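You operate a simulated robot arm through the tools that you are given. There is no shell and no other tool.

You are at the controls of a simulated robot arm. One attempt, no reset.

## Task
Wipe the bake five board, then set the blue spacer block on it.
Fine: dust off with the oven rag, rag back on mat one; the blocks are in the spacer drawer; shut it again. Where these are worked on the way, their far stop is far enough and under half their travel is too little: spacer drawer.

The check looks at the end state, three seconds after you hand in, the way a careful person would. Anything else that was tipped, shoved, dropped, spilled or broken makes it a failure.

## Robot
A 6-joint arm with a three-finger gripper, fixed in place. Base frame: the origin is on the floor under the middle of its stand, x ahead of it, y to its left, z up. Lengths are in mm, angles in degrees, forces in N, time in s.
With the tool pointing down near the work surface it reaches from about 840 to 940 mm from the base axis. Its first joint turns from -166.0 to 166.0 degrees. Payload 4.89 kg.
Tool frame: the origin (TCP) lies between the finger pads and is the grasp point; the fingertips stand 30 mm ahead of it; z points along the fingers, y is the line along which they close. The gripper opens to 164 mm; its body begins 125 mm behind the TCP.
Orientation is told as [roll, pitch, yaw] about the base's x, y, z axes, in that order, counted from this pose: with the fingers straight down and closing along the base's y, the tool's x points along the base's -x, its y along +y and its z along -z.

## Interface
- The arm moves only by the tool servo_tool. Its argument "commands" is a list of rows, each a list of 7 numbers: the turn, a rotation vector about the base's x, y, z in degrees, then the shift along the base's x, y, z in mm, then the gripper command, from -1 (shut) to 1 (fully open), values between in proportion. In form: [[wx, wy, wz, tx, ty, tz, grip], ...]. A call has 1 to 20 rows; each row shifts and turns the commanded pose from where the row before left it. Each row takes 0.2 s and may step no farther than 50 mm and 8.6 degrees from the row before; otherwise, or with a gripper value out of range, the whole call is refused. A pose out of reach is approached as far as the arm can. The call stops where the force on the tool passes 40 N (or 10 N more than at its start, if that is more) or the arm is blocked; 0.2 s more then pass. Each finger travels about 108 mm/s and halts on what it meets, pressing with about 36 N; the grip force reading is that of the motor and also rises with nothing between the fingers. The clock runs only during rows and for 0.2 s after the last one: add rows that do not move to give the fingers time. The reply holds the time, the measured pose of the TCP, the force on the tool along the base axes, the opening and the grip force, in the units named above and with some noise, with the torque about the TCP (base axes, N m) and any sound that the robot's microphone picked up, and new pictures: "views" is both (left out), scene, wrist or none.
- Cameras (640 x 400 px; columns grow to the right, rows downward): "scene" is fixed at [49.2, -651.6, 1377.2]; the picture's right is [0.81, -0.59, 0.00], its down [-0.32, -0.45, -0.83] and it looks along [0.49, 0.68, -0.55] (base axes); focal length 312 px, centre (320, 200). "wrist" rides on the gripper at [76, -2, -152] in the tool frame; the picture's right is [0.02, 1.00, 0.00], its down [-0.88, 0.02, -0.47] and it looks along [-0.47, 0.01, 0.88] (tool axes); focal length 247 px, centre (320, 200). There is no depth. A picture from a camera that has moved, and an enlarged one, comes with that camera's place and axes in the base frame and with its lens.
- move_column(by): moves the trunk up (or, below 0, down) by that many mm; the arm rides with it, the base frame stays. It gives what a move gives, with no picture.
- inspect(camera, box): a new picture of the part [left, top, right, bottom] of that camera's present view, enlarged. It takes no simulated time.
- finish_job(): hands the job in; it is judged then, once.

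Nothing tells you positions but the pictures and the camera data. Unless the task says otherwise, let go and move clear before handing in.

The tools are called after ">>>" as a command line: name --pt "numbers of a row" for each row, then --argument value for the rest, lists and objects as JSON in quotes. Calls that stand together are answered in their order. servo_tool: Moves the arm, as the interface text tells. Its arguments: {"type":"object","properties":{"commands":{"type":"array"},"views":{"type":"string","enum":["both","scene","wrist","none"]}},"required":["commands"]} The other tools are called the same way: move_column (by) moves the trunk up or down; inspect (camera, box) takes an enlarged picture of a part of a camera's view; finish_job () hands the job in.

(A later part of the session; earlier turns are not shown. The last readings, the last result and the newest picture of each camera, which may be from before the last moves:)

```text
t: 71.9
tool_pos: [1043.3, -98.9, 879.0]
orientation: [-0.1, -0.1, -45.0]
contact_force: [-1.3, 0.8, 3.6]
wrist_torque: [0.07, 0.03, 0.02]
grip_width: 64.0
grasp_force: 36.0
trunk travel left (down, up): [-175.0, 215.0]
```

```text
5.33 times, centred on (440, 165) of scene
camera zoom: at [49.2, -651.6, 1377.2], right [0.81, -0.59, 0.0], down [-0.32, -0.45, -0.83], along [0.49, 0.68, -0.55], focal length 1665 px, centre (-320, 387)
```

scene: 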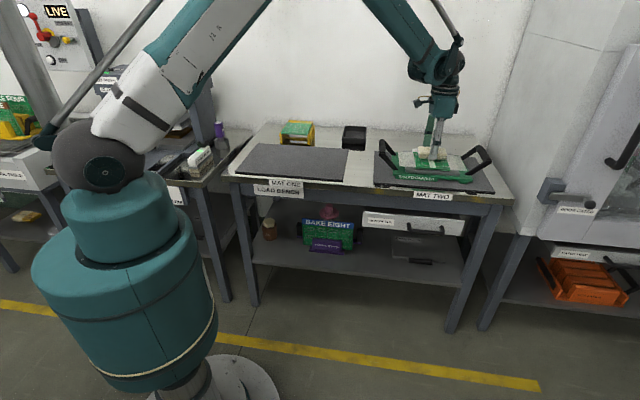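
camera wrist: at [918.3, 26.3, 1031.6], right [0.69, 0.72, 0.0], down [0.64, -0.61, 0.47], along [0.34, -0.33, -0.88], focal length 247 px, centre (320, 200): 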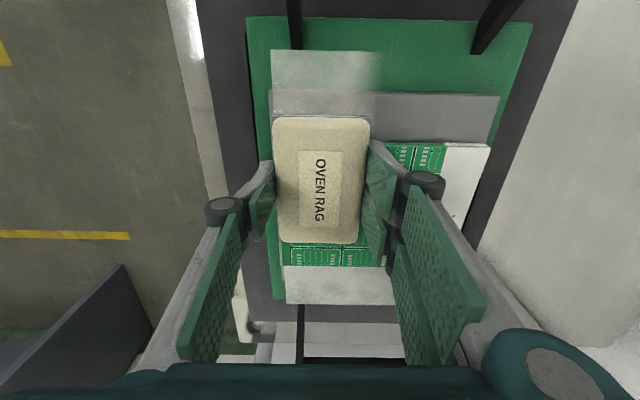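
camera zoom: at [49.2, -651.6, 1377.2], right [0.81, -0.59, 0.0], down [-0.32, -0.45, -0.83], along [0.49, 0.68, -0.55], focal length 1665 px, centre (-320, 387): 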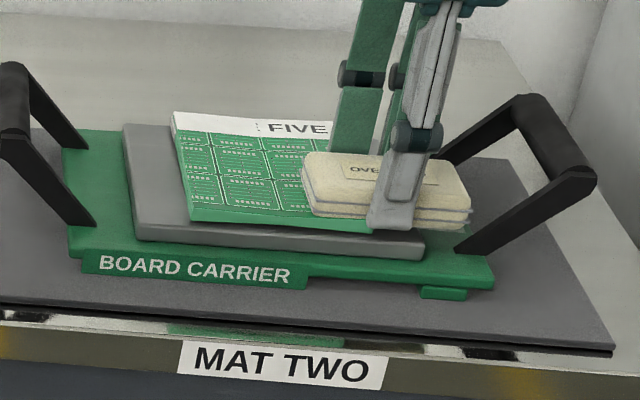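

The right dust is gone too. One more pass back across the board to the rear, then lift off to look.

>>> servo_tool --pt "0 0 0 2.97 7.63 0 -1" --pt "0 0 0 2.97 7.63 0 -1" --pt "0 0 0 2.97 7.63 0 -1" --pt "0 0 0 2.97 7.63 0 -1" --pt "0 0 0 2.97 7.63 0 -1" --views "none"

>>> servo_tool --pt "0 0 0 2.97 7.63 0 -1" --pt "0 0 0 2.97 7.63 0 -1" --pt "0 0 0 2.97 7.63 0 -1" --pt "0 0 0 2.97 7.63 0 -1" --pt "0 0 0 2.97 7.63 0 -1" --views "none"

>>> servo_tool --pt "0 0 0 0 0 2 -1" --pt "0 0 0 0 0 4 -1" --pt "0 0 0 0 0 8 -1" --pt "0 0 0 0 0 12 -1" --pt "0 0 0 0 0 14 -1" --pt "0 0 0 0 0 14 -1" --pt "0 0 0 0 0 14 -1" --pt "0 0 0 0 0 12 -1" --pt "0 0 0 0 0 10 -1" --pt "0 0 0 0 0 6 -1" --pt "0 0 0 0 0 4 -1" --pt "0 0 0 0 0 0 -1" --views "both"

>>> inspect --camera "scene" --box '[380, 130, 500, 200]'

```text
t: 73.1
tool_pos: [1058.8, -59.4, 879.2]
orientation: [-0.1, 0.1, -45.0]
contact_force: [-1.4, -0.4, 4.1]
wrist_torque: [-0.03, -0.04, 0.0]
grip_width: 63.4
grasp_force: 36.2
trunk travel left (down, up): [-175.0, 215.0]
```

```text
t: 74.3
tool_pos: [1073.5, -21.6, 878.5]
orientation: [-0.1, 0.0, -44.9]
contact_force: [0.0, -0.3, 2.1]
wrist_torque: [-0.03, 0.03, 0.06]
grip_width: 63.8
grasp_force: 36.5
trunk travel left (down, up): [-175.0, 215.0]
```

```text
t: 76.9
tool_pos: [1072.7, -21.2, 980.1]
orientation: [-0.1, 0.0, -45.0]
contact_force: [0.4, 0.2, -0.5]
wrist_torque: [-0.02, 0.01, 0.01]
grip_width: 63.9
grasp_force: 36.2
trunk travel left (down, up): [-175.0, 215.0]
camera wrist: at [1018.8, 31.1, 1131.5], right [0.69, 0.72, 0.0], down [0.64, -0.61, 0.47], along [0.34, -0.33, -0.88], focal length 247 px, centre (320, 200)
```

scene: 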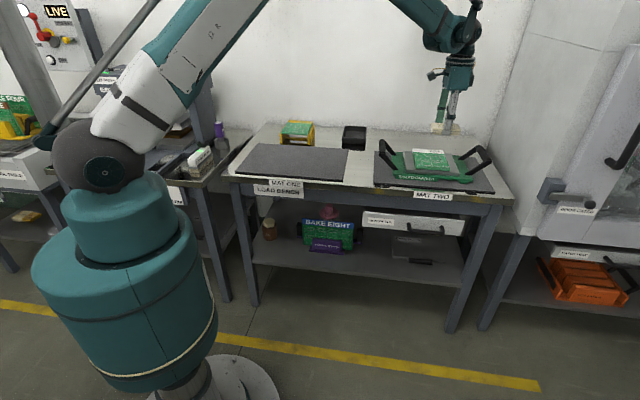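
wrist: 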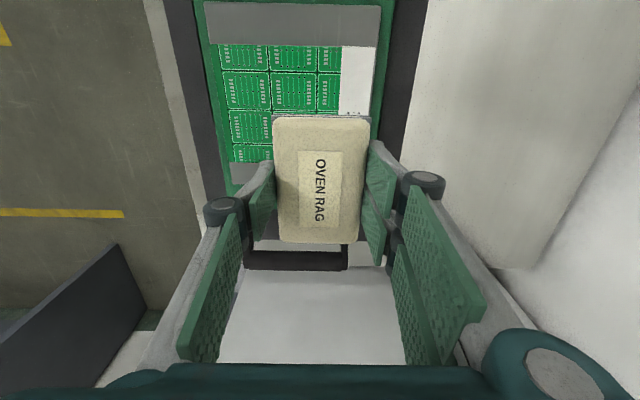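

```text
5.33 times, centred on (440, 165) of scene
camera zoom: at [49.2, -651.6, 1377.2], right [0.81, -0.59, 0.0], down [-0.32, -0.45, -0.83], along [0.49, 0.68, -0.55], focal length 1665 px, centre (-320, 387)
```

zoom: 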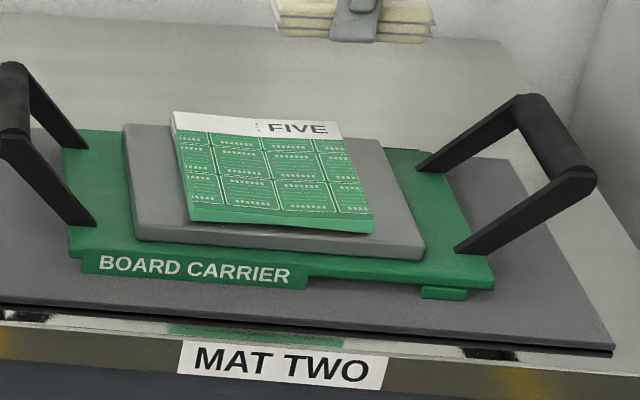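

The board is clean and hasn't moved. Now I'll carry the rag back to its spot on mat one.

>>> servo_tool --pt "0 0 0 -4.52 3.95 0 -1" --pt "0 0 0 -6.78 5.93 0 -1" --pt "0 0 0 -9.04 7.9 0 -1" --pt "0 0 0 -11.3 9.88 0 -1" --pt "0 0 0 -12.05 10.54 0 -1" --pt "0 0 0 -12.05 10.54 0 -1" --pt "0 0 0 -12.05 10.54 0 -1" --pt "0 0 0 -12.05 10.54 0 -1" --pt "0 0 0 -12.05 10.54 0 -1" --pt "0 0 0 -12.05 10.54 0 -1" --pt "0 0 0 -12.05 10.54 0 -1" --pt "0 0 0 -12.05 10.54 0 -1" --pt "0 0 0 -12.05 10.54 0 -1" --pt "0 0 0 -12.05 10.54 0 -1" --pt "0 0 0 -12.05 10.54 0 -1" --pt "0 0 0 -12.05 10.54 0 -1" --pt "0 0 0 -12.05 10.54 0 -1" --pt "0 0 0 -12.05 10.54 0 -1" --pt "0 0 0 -12.05 10.54 0 -1" --pt "0 0 0 -12.05 10.54 0 -1" --views "none"

>>> servo_tool --pt "0 0 0 -12.05 10.54 0 -1" --pt "0 0 0 -12.05 10.54 0 -1" --pt "0 0 0 -12.05 10.54 0 -1" --pt "0 0 0 -12.05 10.54 0 -1" --pt "0 0 0 -12.05 10.54 0 -1" --pt "0 0 0 -12.05 10.54 0 -1" --pt "0 0 0 -12.05 10.54 0 -1" --pt "0 0 0 -12.05 10.54 0 -1" --pt "0 0 0 -12.05 10.54 0 -1" --pt "0 0 0 -10.54 9.22 0 -1" --pt "0 0 0 -8.28 7.24 0 -1" --pt "0 0 0 -6.02 5.27 0 -1" --pt "0 0 0 -4.52 3.95 0 -1" --pt "0 0 0 -3.77 3.29 0 -1" --pt "0 0 0 0 0 0 -1" --views "wrist"

```text
t: 81.1
tool_pos: [847.5, 172.9, 978.8]
orientation: [-0.2, 0.1, -45.0]
contact_force: [1.0, -0.3, -0.9]
wrist_torque: [0.03, 0.07, 0.02]
grip_width: 64.0
grasp_force: 35.7
trunk travel left (down, up): [-175.0, 215.0]
```

```text
t: 84.3
tool_pos: [706.3, 296.1, 979.3]
orientation: [-0.1, -0.1, -45.0]
contact_force: [-0.1, 0.4, 0.5]
wrist_torque: [0.01, 0.02, 0.0]
grip_width: 64.0
grasp_force: 35.6
trunk travel left (down, up): [-175.0, 215.0]
camera wrist: at [651.5, 350.5, 1131.4], right [0.69, 0.72, 0.0], down [0.64, -0.61, 0.47], along [0.34, -0.33, -0.88], focal length 247 px, centre (320, 200)
```

wrist: 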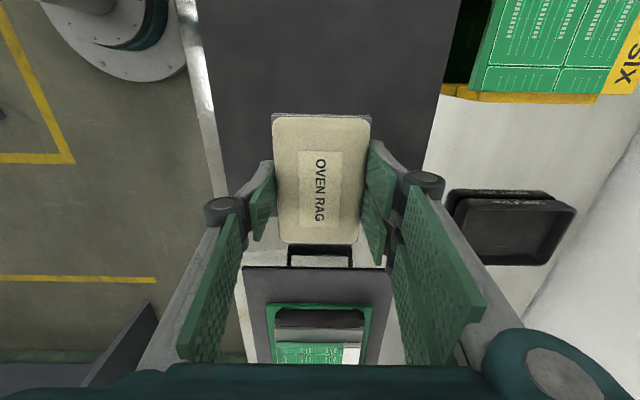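

Over mat one. Lowering the rag.

>>> servo_tool --pt "0 0 0 0 0 -4 -1" --pt "0 0 0 0 0 -8 -1" --pt "0 0 0 0 0 -12 -1" --pt "0 0 0 0 0 -14 -1" --pt "0 0 0 0 0 -14 -1" --pt "0 0 0 0 0 -14 -1" --pt "0 0 0 0 0 -14 -1" --pt "0 0 0 0 0 -14 -1" --pt "0 0 0 0 0 -14 -1" --pt "0 0 0 0 0 -12 -1" --pt "0 0 0 0 0 -8 -1" --pt "0 0 0 0 0 -5 -1" --pt "0 0 0 0 0 -3 -1" --pt "0 0 0 0 0 -1 -1" --pt "0 0 0 0 0 0 -1" --views "none"

>>> servo_tool --pt "0 0 0 0 0 -0.8 -1" --pt "0 0 0 0 0 -0.8 -1" --pt "0 0 0 0 0 0 -1" --views "none"

>>> inspect --camera "scene" --box '[285, 130, 345, 175]'

```text
t: 87.5
tool_pos: [706.5, 297.6, 843.1]
orientation: [-0.2, 0.1, -45.0]
contact_force: [-0.4, 0.0, -0.5]
wrist_torque: [0.0, 0.02, -0.03]
grip_width: 64.1
grasp_force: 35.4
trunk travel left (down, up): [-175.0, 215.0]
```

```text
t: 88.3
tool_pos: [706.3, 298.8, 840.1]
orientation: [0.0, 0.0, -45.0]
contact_force: [-0.7, -0.1, -0.3]
wrist_torque: [0.01, 0.02, 0.04]
grip_width: 63.7
grasp_force: 36.0
trunk travel left (down, up): [-175.0, 215.0]
```

```text
8.89 times, centred on (315, 152) of scene
camera zoom: at [49.2, -651.6, 1377.2], right [0.81, -0.59, 0.0], down [-0.32, -0.45, -0.83], along [0.49, 0.68, -0.55], focal length 2774 px, centre (364, 622)
```

zoom: 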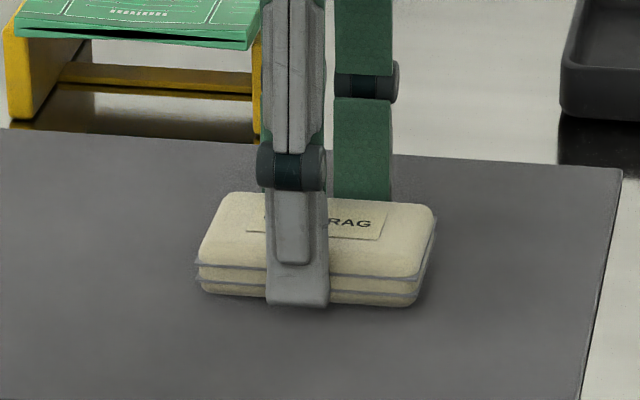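

>>> servo_tool --pt "0 0 0 0 0 -0.8 -1" --pt "0 0 0 0 0 0 -1" --views "none"

>>> servo_tool --pt "0 0 0 0 0 -0.8 -1" --pt "0 0 0 0 0 0 -1" --views "none"

>>> servo_tool --pt "0 0 0 0 0 -0.6 -1" --pt "0 0 0 0 0 0 -1" --views "none"

```text
t: 88.9
tool_pos: [707.5, 297.7, 839.8]
orientation: [-0.1, -0.1, -45.0]
contact_force: [-1.0, 0.0, -0.6]
wrist_torque: [-0.01, -0.01, -0.01]
grip_width: 63.8
grasp_force: 35.5
trunk travel left (down, up): [-175.0, 215.0]
```

```text
t: 89.5
tool_pos: [705.8, 297.8, 838.8]
orientation: [-0.1, -0.1, -45.1]
contact_force: [-0.2, 0.0, 0.1]
wrist_torque: [0.06, -0.01, 0.0]
grip_width: 64.0
grasp_force: 35.8
trunk travel left (down, up): [-175.0, 215.0]
```

```text
t: 90.1
tool_pos: [707.4, 298.1, 838.8]
orientation: [0.0, 0.0, -45.0]
contact_force: [-0.4, 0.4, 0.9]
wrist_torque: [0.04, -0.02, -0.03]
grip_width: 63.9
grasp_force: 35.9
trunk travel left (down, up): [-175.0, 215.0]
```

>>> servo_tool --pt "0 0 0 0 0 -0.5 -1" --pt "0 0 0 0 0 0 -1" --views "none"

>>> servo_tool --pt "0 0 0 0 0 0 -0.1" --pt "0 0 0 0 0 0 0.2" --pt "0 0 0 0 0 0 0.34" --pt "0 0 0 0 0 0 0.34" --views "wrist"

>>> inspect --camera "scene" --box '[285, 130, 345, 175]'

```text
t: 90.7
tool_pos: [706.4, 298.7, 838.8]
orientation: [-0.1, -0.1, -44.9]
contact_force: [2.5, 1.5, 11.2]
wrist_torque: [0.21, -0.24, -0.01]
grip_width: 63.6
grasp_force: 36.3
trunk travel left (down, up): [-175.0, 215.0]
```

```text
t: 91.7
tool_pos: [706.2, 297.1, 837.4]
orientation: [-0.1, 0.0, -45.0]
contact_force: [0.2, 0.3, 0.4]
wrist_torque: [-0.03, -0.03, 0.0]
grip_width: 109.9
grasp_force: 0.0
trunk travel left (down, up): [-175.0, 215.0]
camera wrist: at [651.5, 350.2, 990.1], right [0.69, 0.72, 0.0], down [0.64, -0.61, 0.47], along [0.34, -0.33, -0.88], focal length 247 px, centre (320, 200)
```

wrist: 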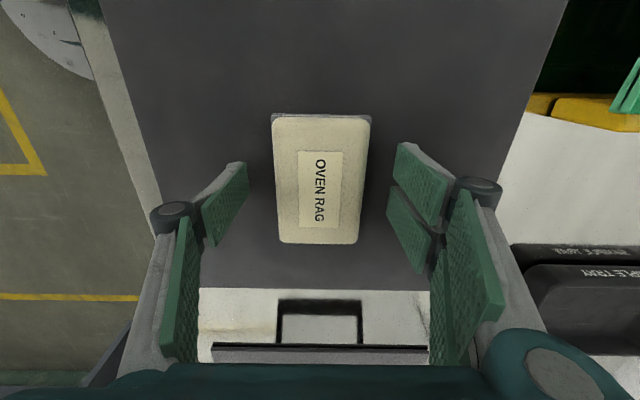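

```text
8.89 times, centred on (315, 152) of scene
camera zoom: at [49.2, -651.6, 1377.2], right [0.81, -0.59, 0.0], down [-0.32, -0.45, -0.83], along [0.49, 0.68, -0.55], focal length 2774 px, centre (364, 622)
```

zoom: 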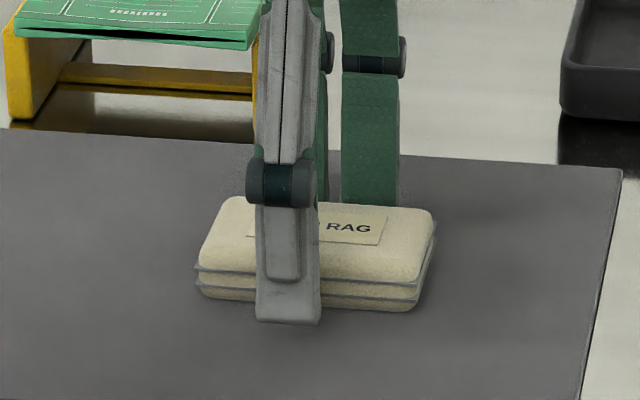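

The rag is back on mat one. I'll rise and move clear, then go to a standoff point in front of the spacer drawer to plan the pull.

>>> servo_tool --pt "0 0 0 0 0 10 0.34" --pt "0 0 0 0 0 30 0.34" --pt "0 0 0 0 0 40 0.34" --pt "0 0 0 0 0 40 0.34" --pt "0 0 0 0 0 40 0.34" --pt "0 0 0 3.5 -39.3 0 0.34" --pt "0 0 0 3.5 -39.3 0 0.34" --pt "0 0 0 3.5 -39.3 0 0.34" --pt "0 0 0 3.5 -39.3 0 0.34" --pt "0 0 0 3.5 -39.3 0 0.34" --pt "0 0 0 3.5 -39.3 0 0.34" --pt "0 0 0 3.5 -39.3 0 0.34" --pt "0 0 0 3.5 -39.3 0 0.34" --pt "0 0 0 3.5 -39.3 0 0.34" --pt "0 0 0 3.5 -39.3 0 0.34" --pt "0 0 0 3.5 -39.3 0 0.34" --pt "0 0 0 3.5 -39.3 0 0.34" --pt "0 0 0 3.5 -39.3 0 0.34" --pt "0 0 0 3.5 -39.3 0 0.34" --pt "0 0 0 3.5 -39.3 0 0.34" --views "both"

>>> inspect --camera "scene" --box '[285, 130, 345, 175]'

```text
t: 95.9
tool_pos: [758.8, -289.7, 997.5]
orientation: [-0.1, 0.0, -45.0]
contact_force: [-0.3, 0.2, 1.2]
wrist_torque: [-0.18, -0.09, -0.03]
grip_width: 109.9
grasp_force: 0.2
trunk travel left (down, up): [-175.0, 215.0]
camera wrist: at [703.7, -238.5, 1149.9], right [0.69, 0.72, 0.0], down [0.64, -0.61, 0.47], along [0.34, -0.33, -0.88], focal length 247 px, centre (320, 200)
```

scene: 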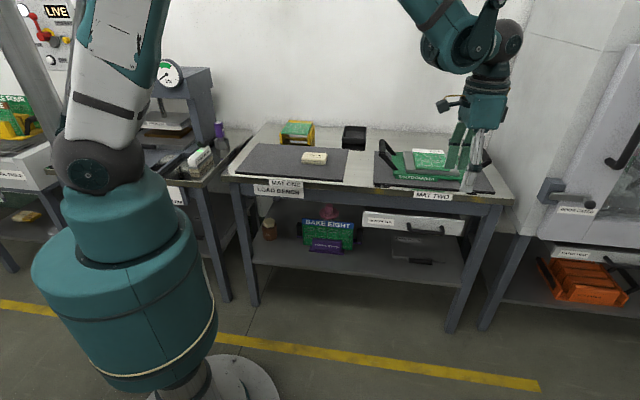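
wrist: 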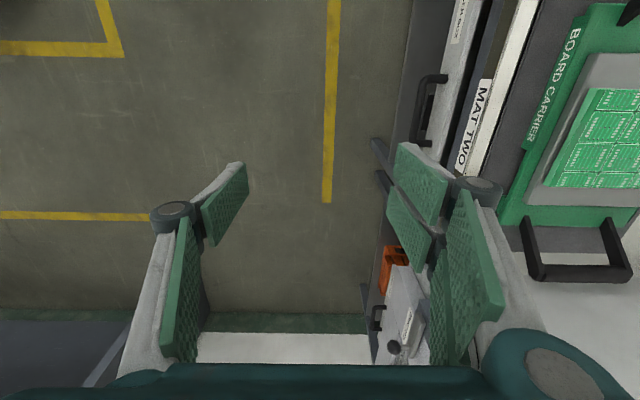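

```text
8.89 times, centred on (315, 152) of scene
camera zoom: at [49.2, -651.6, 1377.2], right [0.81, -0.59, 0.0], down [-0.32, -0.45, -0.83], along [0.49, 0.68, -0.55], focal length 2774 px, centre (364, 622)
```

zoom: 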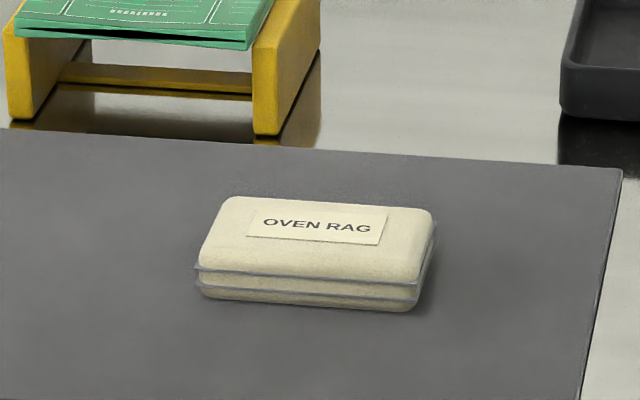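

The rag sits as it was. From here the wrist camera sees the drawer handle, so I'll zoom in.

>>> inspect --camera "wrist" --box '[370, 0, 530, 180]'

>>> inspect --camera "scene" --box '[350, 205, 475, 250]'

```text
2.22 times, centred on (450, 90) of wrist
camera zoom: at [703.7, -238.5, 1149.9], right [0.69, 0.72, 0.0], down [0.64, -0.61, 0.47], along [0.34, -0.33, -0.88], focal length 549 px, centre (31, 444)
```

zoom: 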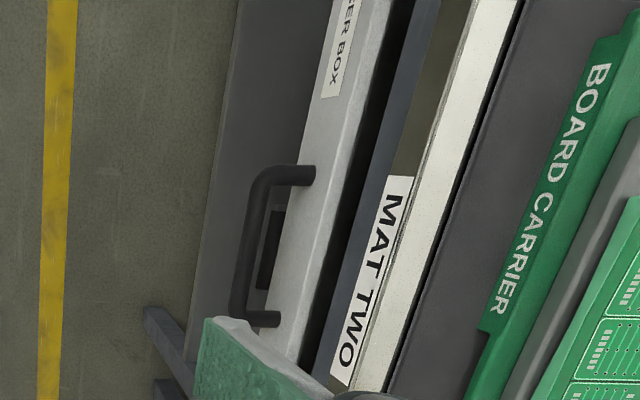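

```text
5.12 times, centred on (412, 228) of scene
camera zoom: at [49.2, -651.6, 1377.2], right [0.81, -0.59, 0.0], down [-0.32, -0.45, -0.83], along [0.49, 0.68, -0.55], focal length 1598 px, centre (-154, 59)
```

zoom: 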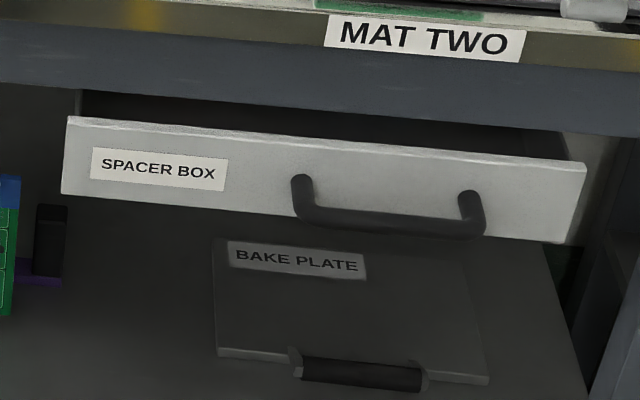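

The handle bar is at about n = 522, e = 740, z = 642 in bench axes, roughly 40 mm off the drawer face. I'll lower and tilt the tool toward the bench in steps, away from anything, to check the arm can get there.

>>> servo_tool --pt "4.95 -4.95 0 1.2 1.4 -20 0.0" --pt "4.95 -4.95 0 1.2 1.4 -20 -0.2" --pt "4.95 -4.95 0 1.2 1.4 -20 -0.39" --pt "4.95 -4.95 0 1.2 1.4 -20 -0.39" --pt "4.95 -4.95 0 1.2 1.4 -20 -0.39" --pt "0 0 0 0 0 0 -0.39" --views "both"

```text
t: 97.3
tool_pos: [764.2, -285.7, 897.6]
orientation: [35.0, 0.0, -45.0]
contact_force: [-0.1, 0.2, 0.0]
wrist_torque: [0.06, 0.01, 0.0]
grip_width: 50.0
grasp_force: 0.1
trunk travel left (down, up): [-175.0, 215.0]
camera wrist: at [647.9, -294.2, 1021.1], right [0.56, 0.59, 0.57], down [0.44, -0.8, 0.4], along [0.7, 0.03, -0.72], focal length 247 px, centre (320, 200)
```

scene: 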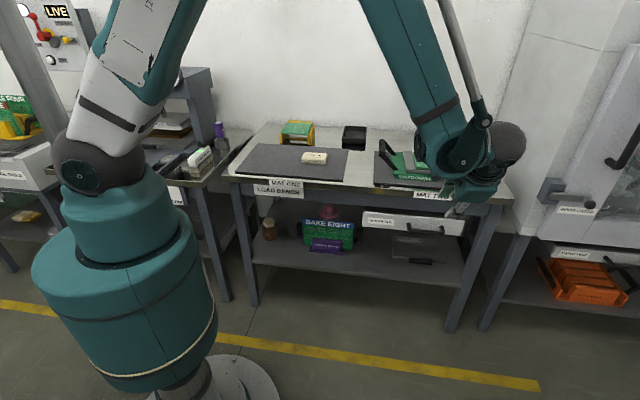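
wrist: 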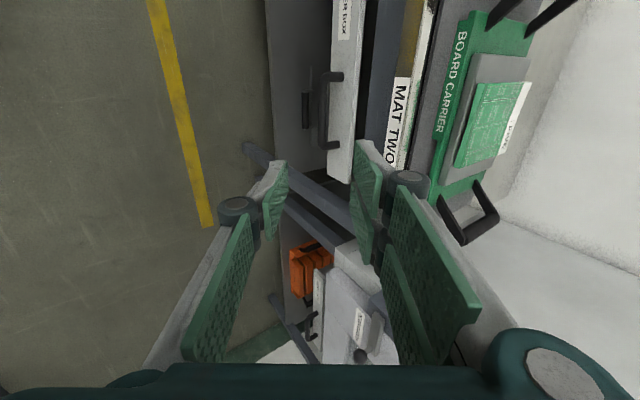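

The tilt works. Continuing to about 70° tilt and down toward handle height.

>>> servo_tool --pt "4.95 -4.95 0 0 0 -35 -0.39" --pt "4.95 -4.95 0 0 0 -35 -0.39" --pt "4.95 -4.95 0 0 0 -35 -0.39" --pt "4.95 -4.95 0 0 0 -35 -0.39" --pt "4.95 -4.95 0 0 0 -35 -0.39" --pt "0 0 0 0 0 0 -0.39" --views "both"

```text
t: 98.7
tool_pos: [793.7, -312.4, 742.2]
orientation: [69.9, 0.2, -44.9]
contact_force: [-0.4, 0.6, 0.8]
wrist_torque: [0.0, 0.03, -0.02]
grip_width: 49.9
grasp_force: 0.1
out of reach, approached as far as the arm can: row 4, 5
trunk travel left (down, up): [-175.0, 215.0]
camera wrist: at [639.0, -361.0, 793.2], right [0.23, 0.26, 0.94], down [0.32, -0.93, 0.18], along [0.92, 0.26, -0.29], focal length 247 px, centre (320, 200)
```

scene: 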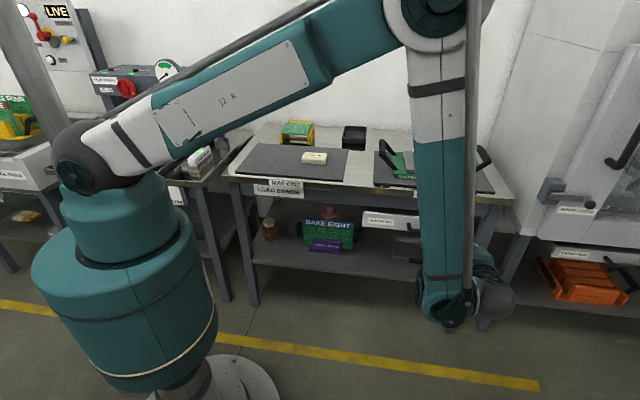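
wrist: 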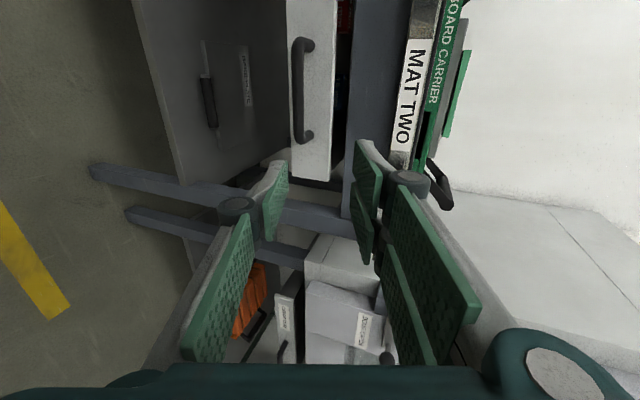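

The pose is limited by how far the elbow can fold. Raising the trunk gives the arm more room, so I'll raise it 150 mm.

>>> move_column --by 150

```text
t: 100.4
tool_pos: [794.1, -312.7, 892.9]
orientation: [69.8, 0.1, -44.8]
contact_force: [-0.2, 0.0, -0.5]
wrist_torque: [0.02, -0.01, 0.01]
grip_width: 49.8
grasp_force: 0.0
trunk travel left (down, up): [-325.0, 65.0]
```

>>> servo_tool --pt "0 0 0 0 0 0 -0.39" --pt "0 0 0 0 0 0 -0.39" --views "none"

```text
t: 101.0
tool_pos: [793.6, -313.2, 893.0]
orientation: [69.9, 0.0, -44.9]
contact_force: [-0.3, 0.2, -0.6]
wrist_torque: [-0.01, -0.02, -0.01]
grip_width: 50.4
grasp_force: 0.1
trunk travel left (down, up): [-325.0, 65.0]
```

>>> servo_tool --pt "0 0 0 -1.5 8.5 -32 -0.39" --pt "0 0 0 -1.5 8.5 -32 -0.39" --pt "0 0 0 -1.5 8.5 -32 -0.39" --pt "0 0 0 -1.5 8.5 -32 -0.39" --pt "0 0 0 -1.5 8.5 -32 -0.39" --pt "0 0 0 -1.5 8.5 -30 -0.39" --pt "0 0 0 0 0 0 -0.39" --views "both"

>>> inspect --camera "wrist" --box '[180, 0, 420, 220]'

```text
t: 102.6
tool_pos: [851.2, -318.6, 728.9]
orientation: [69.9, 0.1, -44.8]
contact_force: [0.1, -0.3, -0.3]
wrist_torque: [0.05, -0.02, 0.03]
grip_width: 49.8
grasp_force: 0.1
out of reach, approached as far as the arm can: row 1, 2, 3, 4, 5, 6
trunk travel left (down, up): [-325.0, 65.0]
camera wrist: at [697.2, -368.0, 779.6], right [0.23, 0.26, 0.94], down [0.32, -0.93, 0.18], along [0.92, 0.26, -0.3], focal length 247 px, centre (320, 200)
```

scene: 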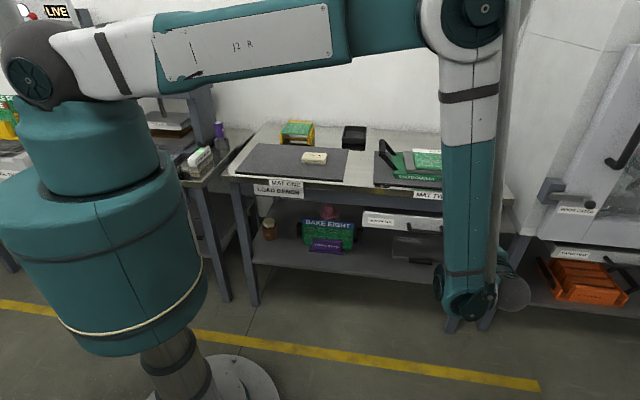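
wrist: 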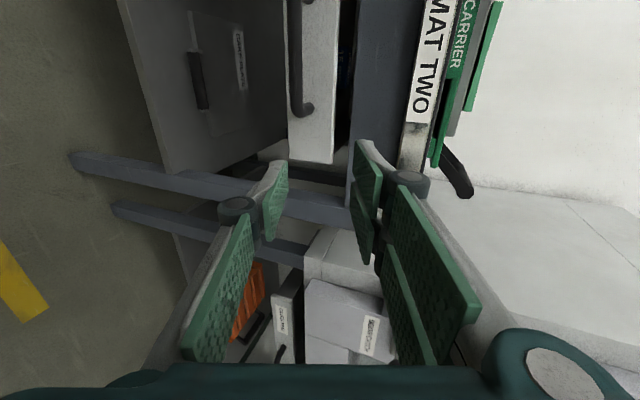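

```text
1.82 times, centred on (300, 110) of wrist
camera zoom: at [697.2, -368.0, 779.6], right [0.23, 0.26, 0.94], down [0.32, -0.93, 0.18], along [0.92, 0.26, -0.3], focal length 449 px, centre (356, 364)
```

zoom: 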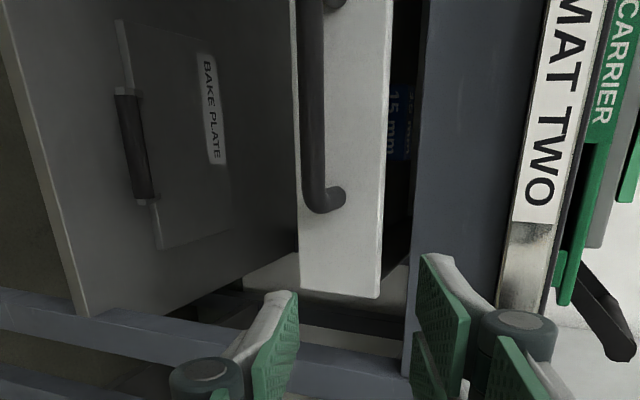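

The 70° tilt forces the wrist into an awkward configuration, so I'll test a gentler 45° tilt at the drawer's pull location.

>>> servo_tool --pt "-3.54 3.54 0 -10 4 10 -0.39" --pt "-3.54 3.54 0 -20 6 0 -0.39" --pt "-3.54 3.54 0 -20 6 0 -0.39" --pt "-3.54 3.54 0 -20 6 0 -0.39" --pt "-3.54 3.54 0 -24 6.7 0 -0.39" --pt "0 0 0 0 0 0 -0.39" --views "both"

```text
t: 104.0
tool_pos: [796.3, -318.3, 753.1]
orientation: [44.7, 0.3, -44.8]
contact_force: [0.3, 0.4, 0.0]
wrist_torque: [-0.01, -0.01, -0.07]
grip_width: 50.2
grasp_force: 0.0
out of reach, approached as far as the arm can: row 2, 3, 4, 5
trunk travel left (down, up): [-325.0, 65.0]
camera wrist: at [665.8, -343.5, 860.5], right [0.49, 0.52, 0.7], down [0.4, -0.85, 0.35], along [0.78, 0.11, -0.62], focal length 247 px, centre (320, 200)
```

scene: 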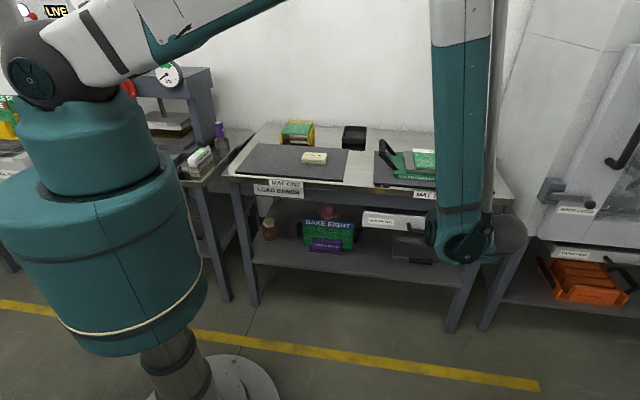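
wrist: 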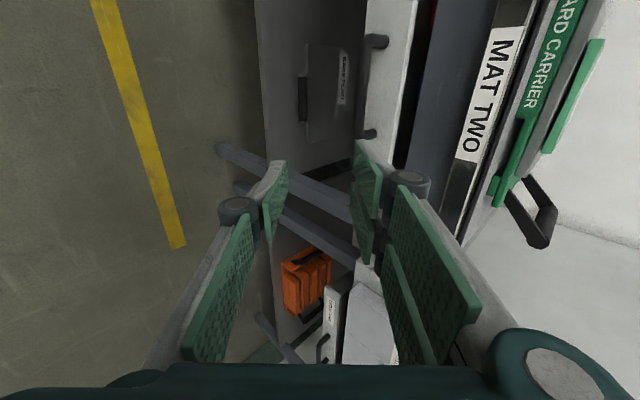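

The wrist can't bend outward past the forearm line, and lowering the trunk makes the forearm lean more, which helps. I'll raise the tool clear first, then lower the trunk.

>>> servo_tool --pt "0 0 0 0 0 40 -0.39" --pt "0 0 0 0 0 40 -0.39" --pt "0 0 0 0 0 40 -0.39" --pt "0 0 0 0 0 40 -0.39" --pt "0 0 0 0 0 40 -0.39" --pt "0 0 0 0 0 40 -0.39" --pt "0 0 0 0 0 0 -0.39" --views "none"

>>> move_column --by -150

```text
t: 105.6
tool_pos: [795.6, -318.4, 994.7]
orientation: [44.8, 0.1, -44.9]
contact_force: [-0.7, 0.9, 0.8]
wrist_torque: [-0.11, -0.06, -0.04]
grip_width: 50.1
grasp_force: 0.1
trunk travel left (down, up): [-325.0, 65.0]
```

```text
t: 107.4
tool_pos: [797.3, -320.8, 843.4]
orientation: [44.8, 0.1, -44.9]
contact_force: [0.7, 0.3, -0.4]
wrist_torque: [0.01, 0.02, 0.0]
grip_width: 49.7
grasp_force: 0.1
trunk travel left (down, up): [-175.0, 215.0]
```

>>> move_column --by -130

>>> servo_tool --pt "0 0 0 -12 12 0 -0.39" --pt "0 0 0 -12 12 0 -0.39" --pt "0 0 0 -11 11 -5 -0.39" --pt "0 0 0 0 0 0 -0.39" --views "both"

```text
t: 108.9
tool_pos: [796.6, -320.5, 713.6]
orientation: [44.8, 0.1, -44.7]
contact_force: [0.7, -0.5, -0.1]
wrist_torque: [0.01, -0.02, 0.02]
grip_width: 50.2
grasp_force: 0.0
trunk travel left (down, up): [-45.0, 345.0]
```

```text
t: 109.9
tool_pos: [761.7, -286.1, 708.7]
orientation: [44.9, 0.1, -44.9]
contact_force: [-0.6, -0.6, 0.6]
wrist_torque: [0.05, 0.03, -0.01]
grip_width: 49.9
grasp_force: 0.0
trunk travel left (down, up): [-45.0, 345.0]
camera wrist: at [631.2, -308.5, 814.8], right [0.49, 0.52, 0.7], down [0.4, -0.85, 0.35], along [0.78, 0.11, -0.62], focal length 247 px, centre (320, 200)
```

scene: 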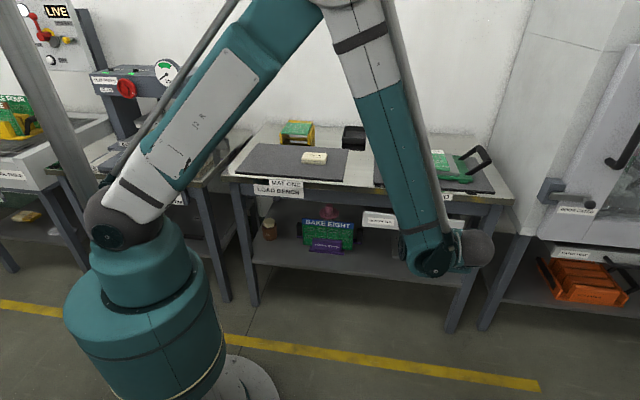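
wrist: 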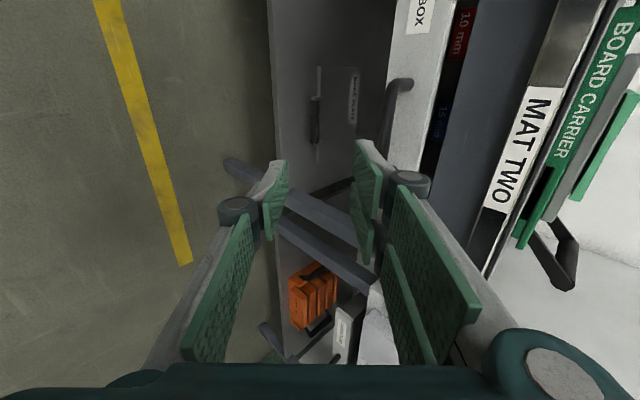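

This configuration reaches. I can now see into the drawer gap, where a red "10 mm" and a blue "15 mm" block are visible. I'll zoom in.

>>> inspect --camera "wrist" --box '[360, 0, 520, 180]'

>>> inspect --camera "scene" --box '[340, 195, 480, 285]'

```text
2.22 times, centred on (440, 90) of wrist
camera zoom: at [631.2, -308.5, 814.8], right [0.49, 0.52, 0.7], down [0.4, -0.85, 0.35], along [0.78, 0.11, -0.62], focal length 549 px, centre (53, 444)
```

zoom: 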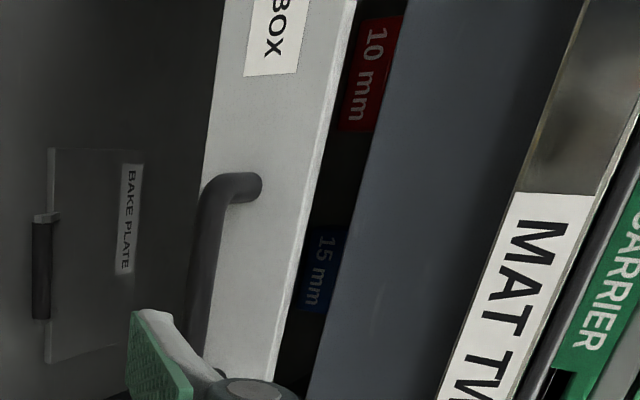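

```text
4.44 times, centred on (410, 240) of scene
camera zoom: at [49.2, -651.6, 1377.2], right [0.81, -0.59, 0.0], down [-0.32, -0.45, -0.83], along [0.49, 0.68, -0.55], focal length 1387 px, centre (-80, 22)
```

zoom: 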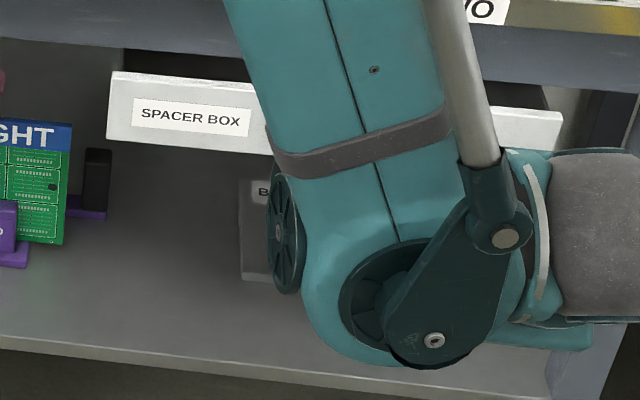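

The handle estimate is consistent. I'll narrow the opening to about 36 mm and move to a standoff about 60 mm from the bar along the tool axis.

>>> servo_tool --pt "0 0 0 18.5 18.5 -2 -0.56" --pt "0 0 0 18.5 18.5 -2 -0.56" --pt "0 0 0 18.5 18.5 -2 -0.56" --pt "0 0 0 18.5 18.5 -2 -0.56" --pt "0 0 0 18 19 -2 -0.56" --pt "0 0 0 0 0 0 -0.56" --views "both"

>>> inspect --camera "wrist" --box '[200, 60, 440, 260]'

```text
t: 111.3
tool_pos: [853.8, -191.3, 698.6]
orientation: [44.9, 0.1, -45.0]
contact_force: [-1.0, -1.1, 0.1]
wrist_torque: [0.02, -0.04, 0.0]
grip_width: 36.0
grasp_force: 0.0
trunk travel left (down, up): [-45.0, 345.0]
camera wrist: at [723.8, -215.0, 804.8], right [0.49, 0.52, 0.7], down [0.4, -0.85, 0.35], along [0.78, 0.11, -0.62], focal length 247 px, centre (320, 200)
```

scene: 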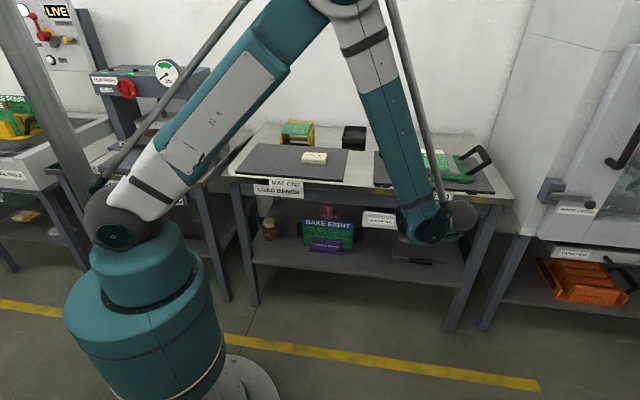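
wrist: 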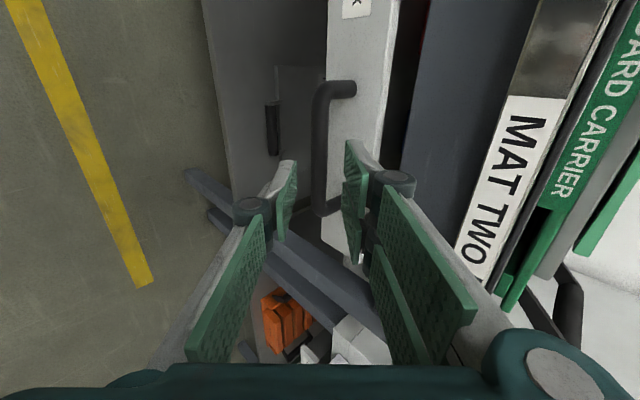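

```text
2.00 times, centred on (320, 160) of wrist
camera zoom: at [723.8, -215.0, 804.8], right [0.49, 0.52, 0.7], down [0.4, -0.85, 0.35], along [0.78, 0.11, -0.62], focal length 494 px, centre (320, 280)
```

zoom: 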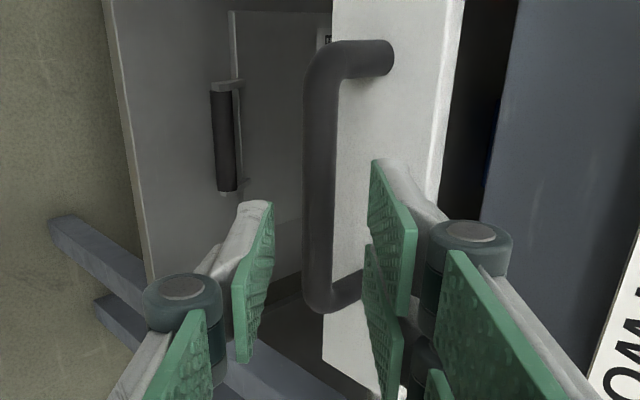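

The bar is centred between the fingers, about 77 mm ahead of the TCP. Advancing along the tool axis in stages.

>>> servo_tool --pt "0 0 0 5 5 -7.07 -0.56" --pt "0 0 0 5 5 -7.07 -0.56" --pt "0 0 0 5 5 -7.07 -0.56" --pt "0 0 0 4 4 -5.66 -0.56" --pt "0 0 0 0 0 0 -0.56" --views "wrist"

>>> inspect --camera "wrist" --box '[200, 60, 440, 260]'

```text
t: 112.5
tool_pos: [873.3, -171.9, 671.7]
orientation: [44.9, 0.1, -44.8]
contact_force: [-1.0, -0.7, 0.8]
wrist_torque: [-0.01, -0.02, 0.02]
grip_width: 36.3
grasp_force: 0.0
trunk travel left (down, up): [-45.0, 345.0]
camera wrist: at [742.5, -196.1, 778.6], right [0.49, 0.52, 0.7], down [0.4, -0.85, 0.35], along [0.78, 0.11, -0.62], focal length 247 px, centre (320, 200)
```

wrist: 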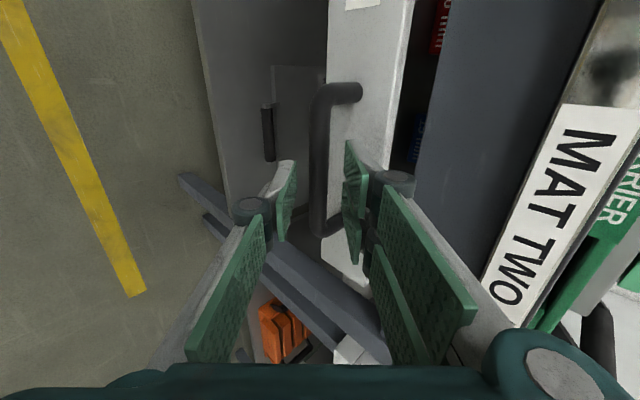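

```text
2.00 times, centred on (320, 160) of wrist
camera zoom: at [742.5, -196.1, 778.6], right [0.49, 0.52, 0.7], down [0.4, -0.85, 0.35], along [0.78, 0.11, -0.62], focal length 494 px, centre (320, 280)
```

zoom: 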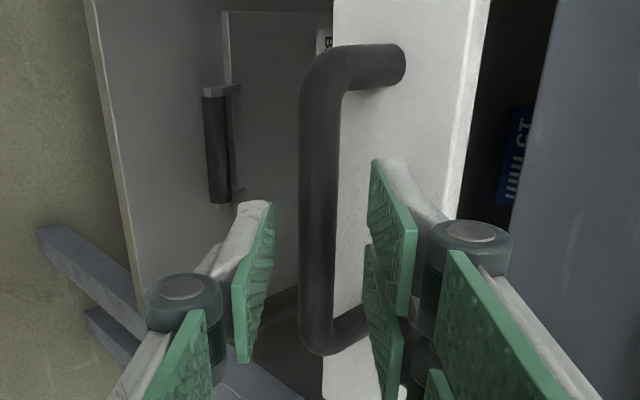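

>>> servo_tool --pt "0 0 0 4 4 -5.66 -0.56" --pt "0 0 0 4 4 -5.66 -0.56" --pt "0 0 0 2.5 2.5 -3.54 -0.56" --pt "0 0 0 0 0 0 -0.56" --views "wrist"

>>> inspect --camera "wrist" --box '[200, 60, 440, 260]'

```text
t: 113.5
tool_pos: [883.8, -162.4, 656.5]
orientation: [44.8, 0.1, -44.9]
contact_force: [0.6, 0.6, 0.7]
wrist_torque: [-0.02, -0.02, 0.01]
grip_width: 35.9
grasp_force: 0.2
trunk travel left (down, up): [-45.0, 345.0]
camera wrist: at [752.6, -186.0, 763.2], right [0.49, 0.52, 0.7], down [0.4, -0.85, 0.35], along [0.78, 0.11, -0.62], focal length 247 px, centre (320, 200)
```

wrist: 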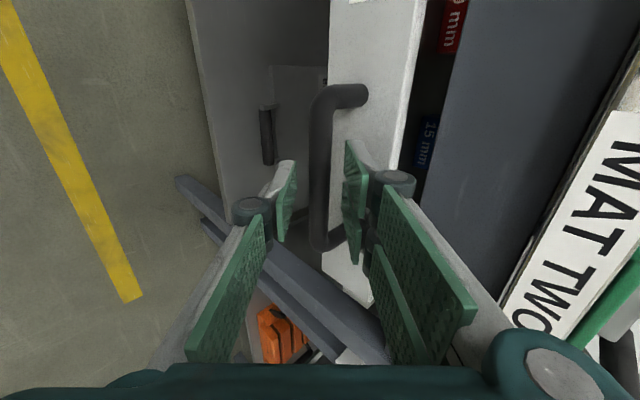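

```text
2.00 times, centred on (320, 160) of wrist
camera zoom: at [752.6, -186.0, 763.2], right [0.49, 0.52, 0.7], down [0.4, -0.85, 0.35], along [0.78, 0.11, -0.62], focal length 494 px, centre (320, 280)
```

zoom: 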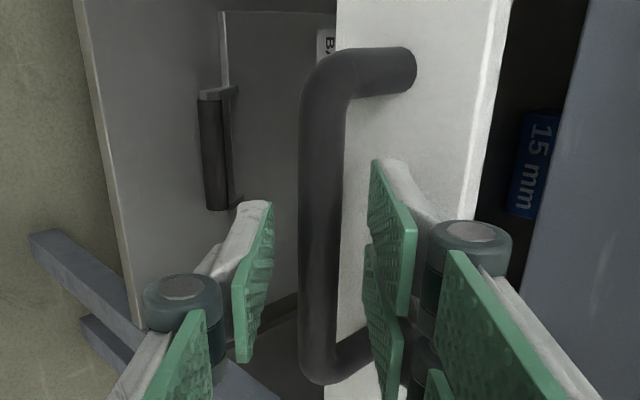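

The bar is between the pads. Closing on it.

>>> servo_tool --pt "0 0 0 0 0 0 -0.7" --pt "0 0 0 0 0 0 -0.85" --pt "0 0 0 0 0 0 -1" --pt "0 0 0 0 0 0 -1" --pt "0 0 0 0 0 0 -1" --views "wrist"

>>> inspect --camera "wrist" --box '[200, 60, 440, 260]'

```text
t: 114.7
tool_pos: [882.7, -162.9, 657.7]
orientation: [44.8, 0.1, -44.9]
contact_force: [1.7, -0.3, 2.6]
wrist_torque: [-0.52, -0.61, 0.76]
grip_width: 15.2
grasp_force: 44.5
trunk travel left (down, up): [-45.0, 345.0]
camera wrist: at [752.6, -186.0, 763.3], right [0.49, 0.52, 0.7], down [0.4, -0.85, 0.35], along [0.78, 0.11, -0.62], focal length 247 px, centre (320, 200)
```

wrist: 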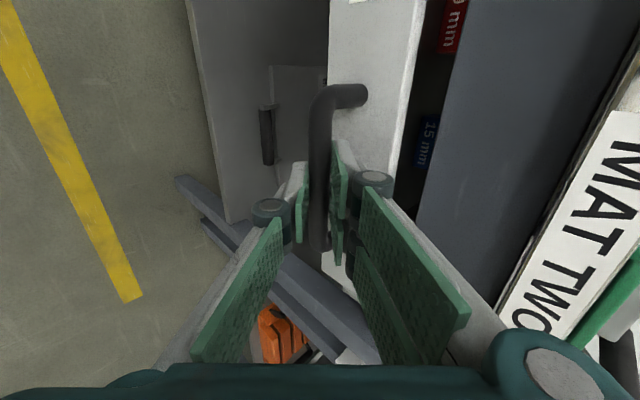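

```text
2.00 times, centred on (320, 160) of wrist
camera zoom: at [752.6, -186.0, 763.3], right [0.49, 0.52, 0.7], down [0.4, -0.85, 0.35], along [0.78, 0.11, -0.62], focal length 494 px, centre (320, 280)
```

zoom: 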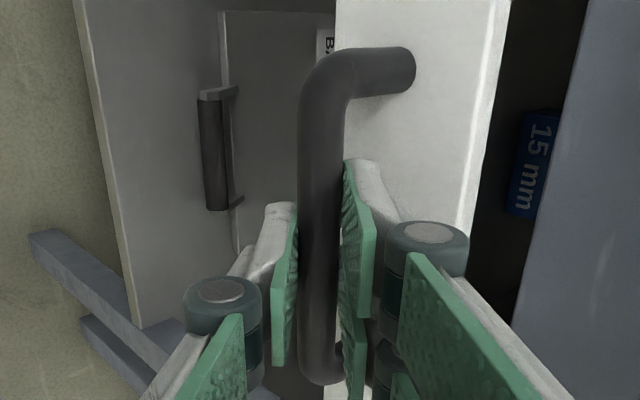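

Bar gripped at 15 mm. Pulling gently straight out.

>>> servo_tool --pt "0 0 0 -2 -2 0 -1" --pt "0 0 0 -3.5 -3.5 0 -1" --pt "0 0 0 -3.5 -3.5 0 -1" --pt "0 0 0 -3.5 -3.5 0 -1" --pt "0 0 0 -3.5 -3.5 0 -1" --views "wrist"

```text
t: 115.9
tool_pos: [867.0, -178.5, 656.1]
orientation: [44.8, 0.0, -44.9]
contact_force: [-7.0, 6.6, -1.8]
wrist_torque: [-0.49, -0.51, 0.79]
grip_width: 15.1
grasp_force: 44.9
trunk travel left (down, up): [-45.0, 345.0]
camera wrist: at [736.7, -202.1, 763.3], right [0.49, 0.52, 0.7], down [0.4, -0.85, 0.35], along [0.78, 0.11, -0.62], focal length 247 px, centre (320, 200)
```

wrist: 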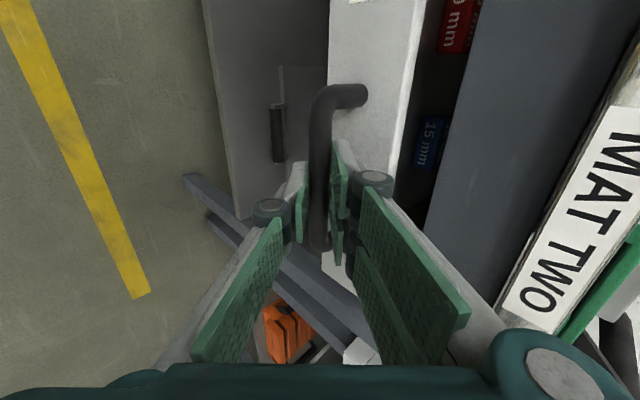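

The drawer slides easily. Continuing the pull toward its stop.

>>> servo_tool --pt "0 0 0 -5 -5 0 -1" --pt "0 0 0 -7 -7 0 -1" --pt "0 0 0 -8 -8 0 -1" --pt "0 0 0 -8 -8 0 -1" --pt "0 0 0 -8 -8 0 -1" --pt "0 0 0 -8 -8 0 -1" --pt "0 0 0 -7 -7 0 -1" --pt "0 0 0 -5 -5 0 -1" --pt "0 0 0 0 0 0 -1" --views "both"

```text
t: 117.9
tool_pos: [810.2, -235.3, 657.2]
orientation: [44.8, 0.0, -44.8]
contact_force: [-11.4, 12.9, -8.8]
wrist_torque: [-0.45, -0.3, 0.97]
grip_width: 15.4
grasp_force: 45.1
trunk travel left (down, up): [-45.0, 345.0]
camera wrist: at [680.5, -258.2, 763.3], right [0.49, 0.52, 0.7], down [0.4, -0.85, 0.35], along [0.78, 0.11, -0.62], focal length 247 px, centre (320, 200)
```

scene: 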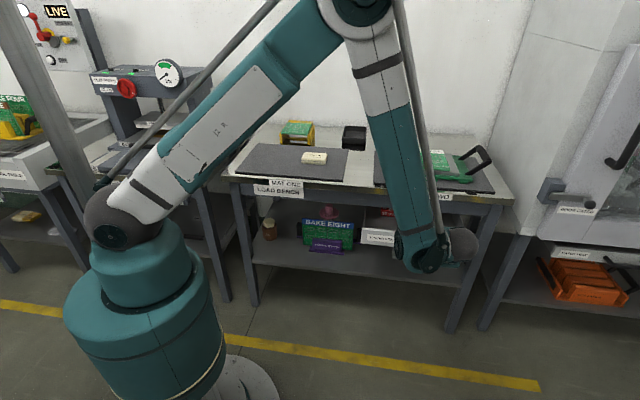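
wrist: 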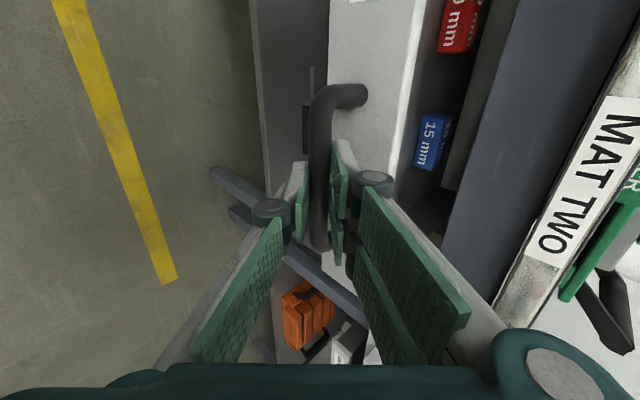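

About 102 mm open and running well, with a small sideways load building. I'll correct slightly and keep pulling.

>>> servo_tool --pt "0 0 0 -4.5 -3.5 -0.3 -1" --pt "0 0 0 -7.1 -6.9 0 -1" --pt "0 0 0 -8.1 -7.9 0 -1" --pt "0 0 0 -8.1 -7.9 0 -1" --pt "0 0 0 -8.1 -7.9 0 -1" --pt "0 0 0 -8.1 -7.9 0 -1" --pt "0 0 0 -6 -6 0 -1" --pt "0 0 0 0 0 0 -1" --views "wrist"

```text
t: 119.7
tool_pos: [760.2, -284.0, 656.8]
orientation: [44.8, 0.1, -45.0]
contact_force: [16.2, -16.5, 5.4]
wrist_torque: [-0.89, -1.07, 0.27]
grip_width: 15.1
grasp_force: 44.9
trunk travel left (down, up): [-45.0, 345.0]
camera wrist: at [631.2, -307.2, 763.2], right [0.49, 0.52, 0.7], down [0.4, -0.85, 0.35], along [0.78, 0.11, -0.62], focal length 247 px, centre (320, 200)
```

wrist: 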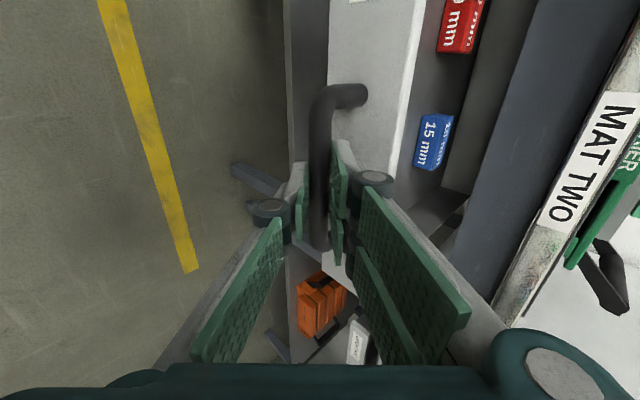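

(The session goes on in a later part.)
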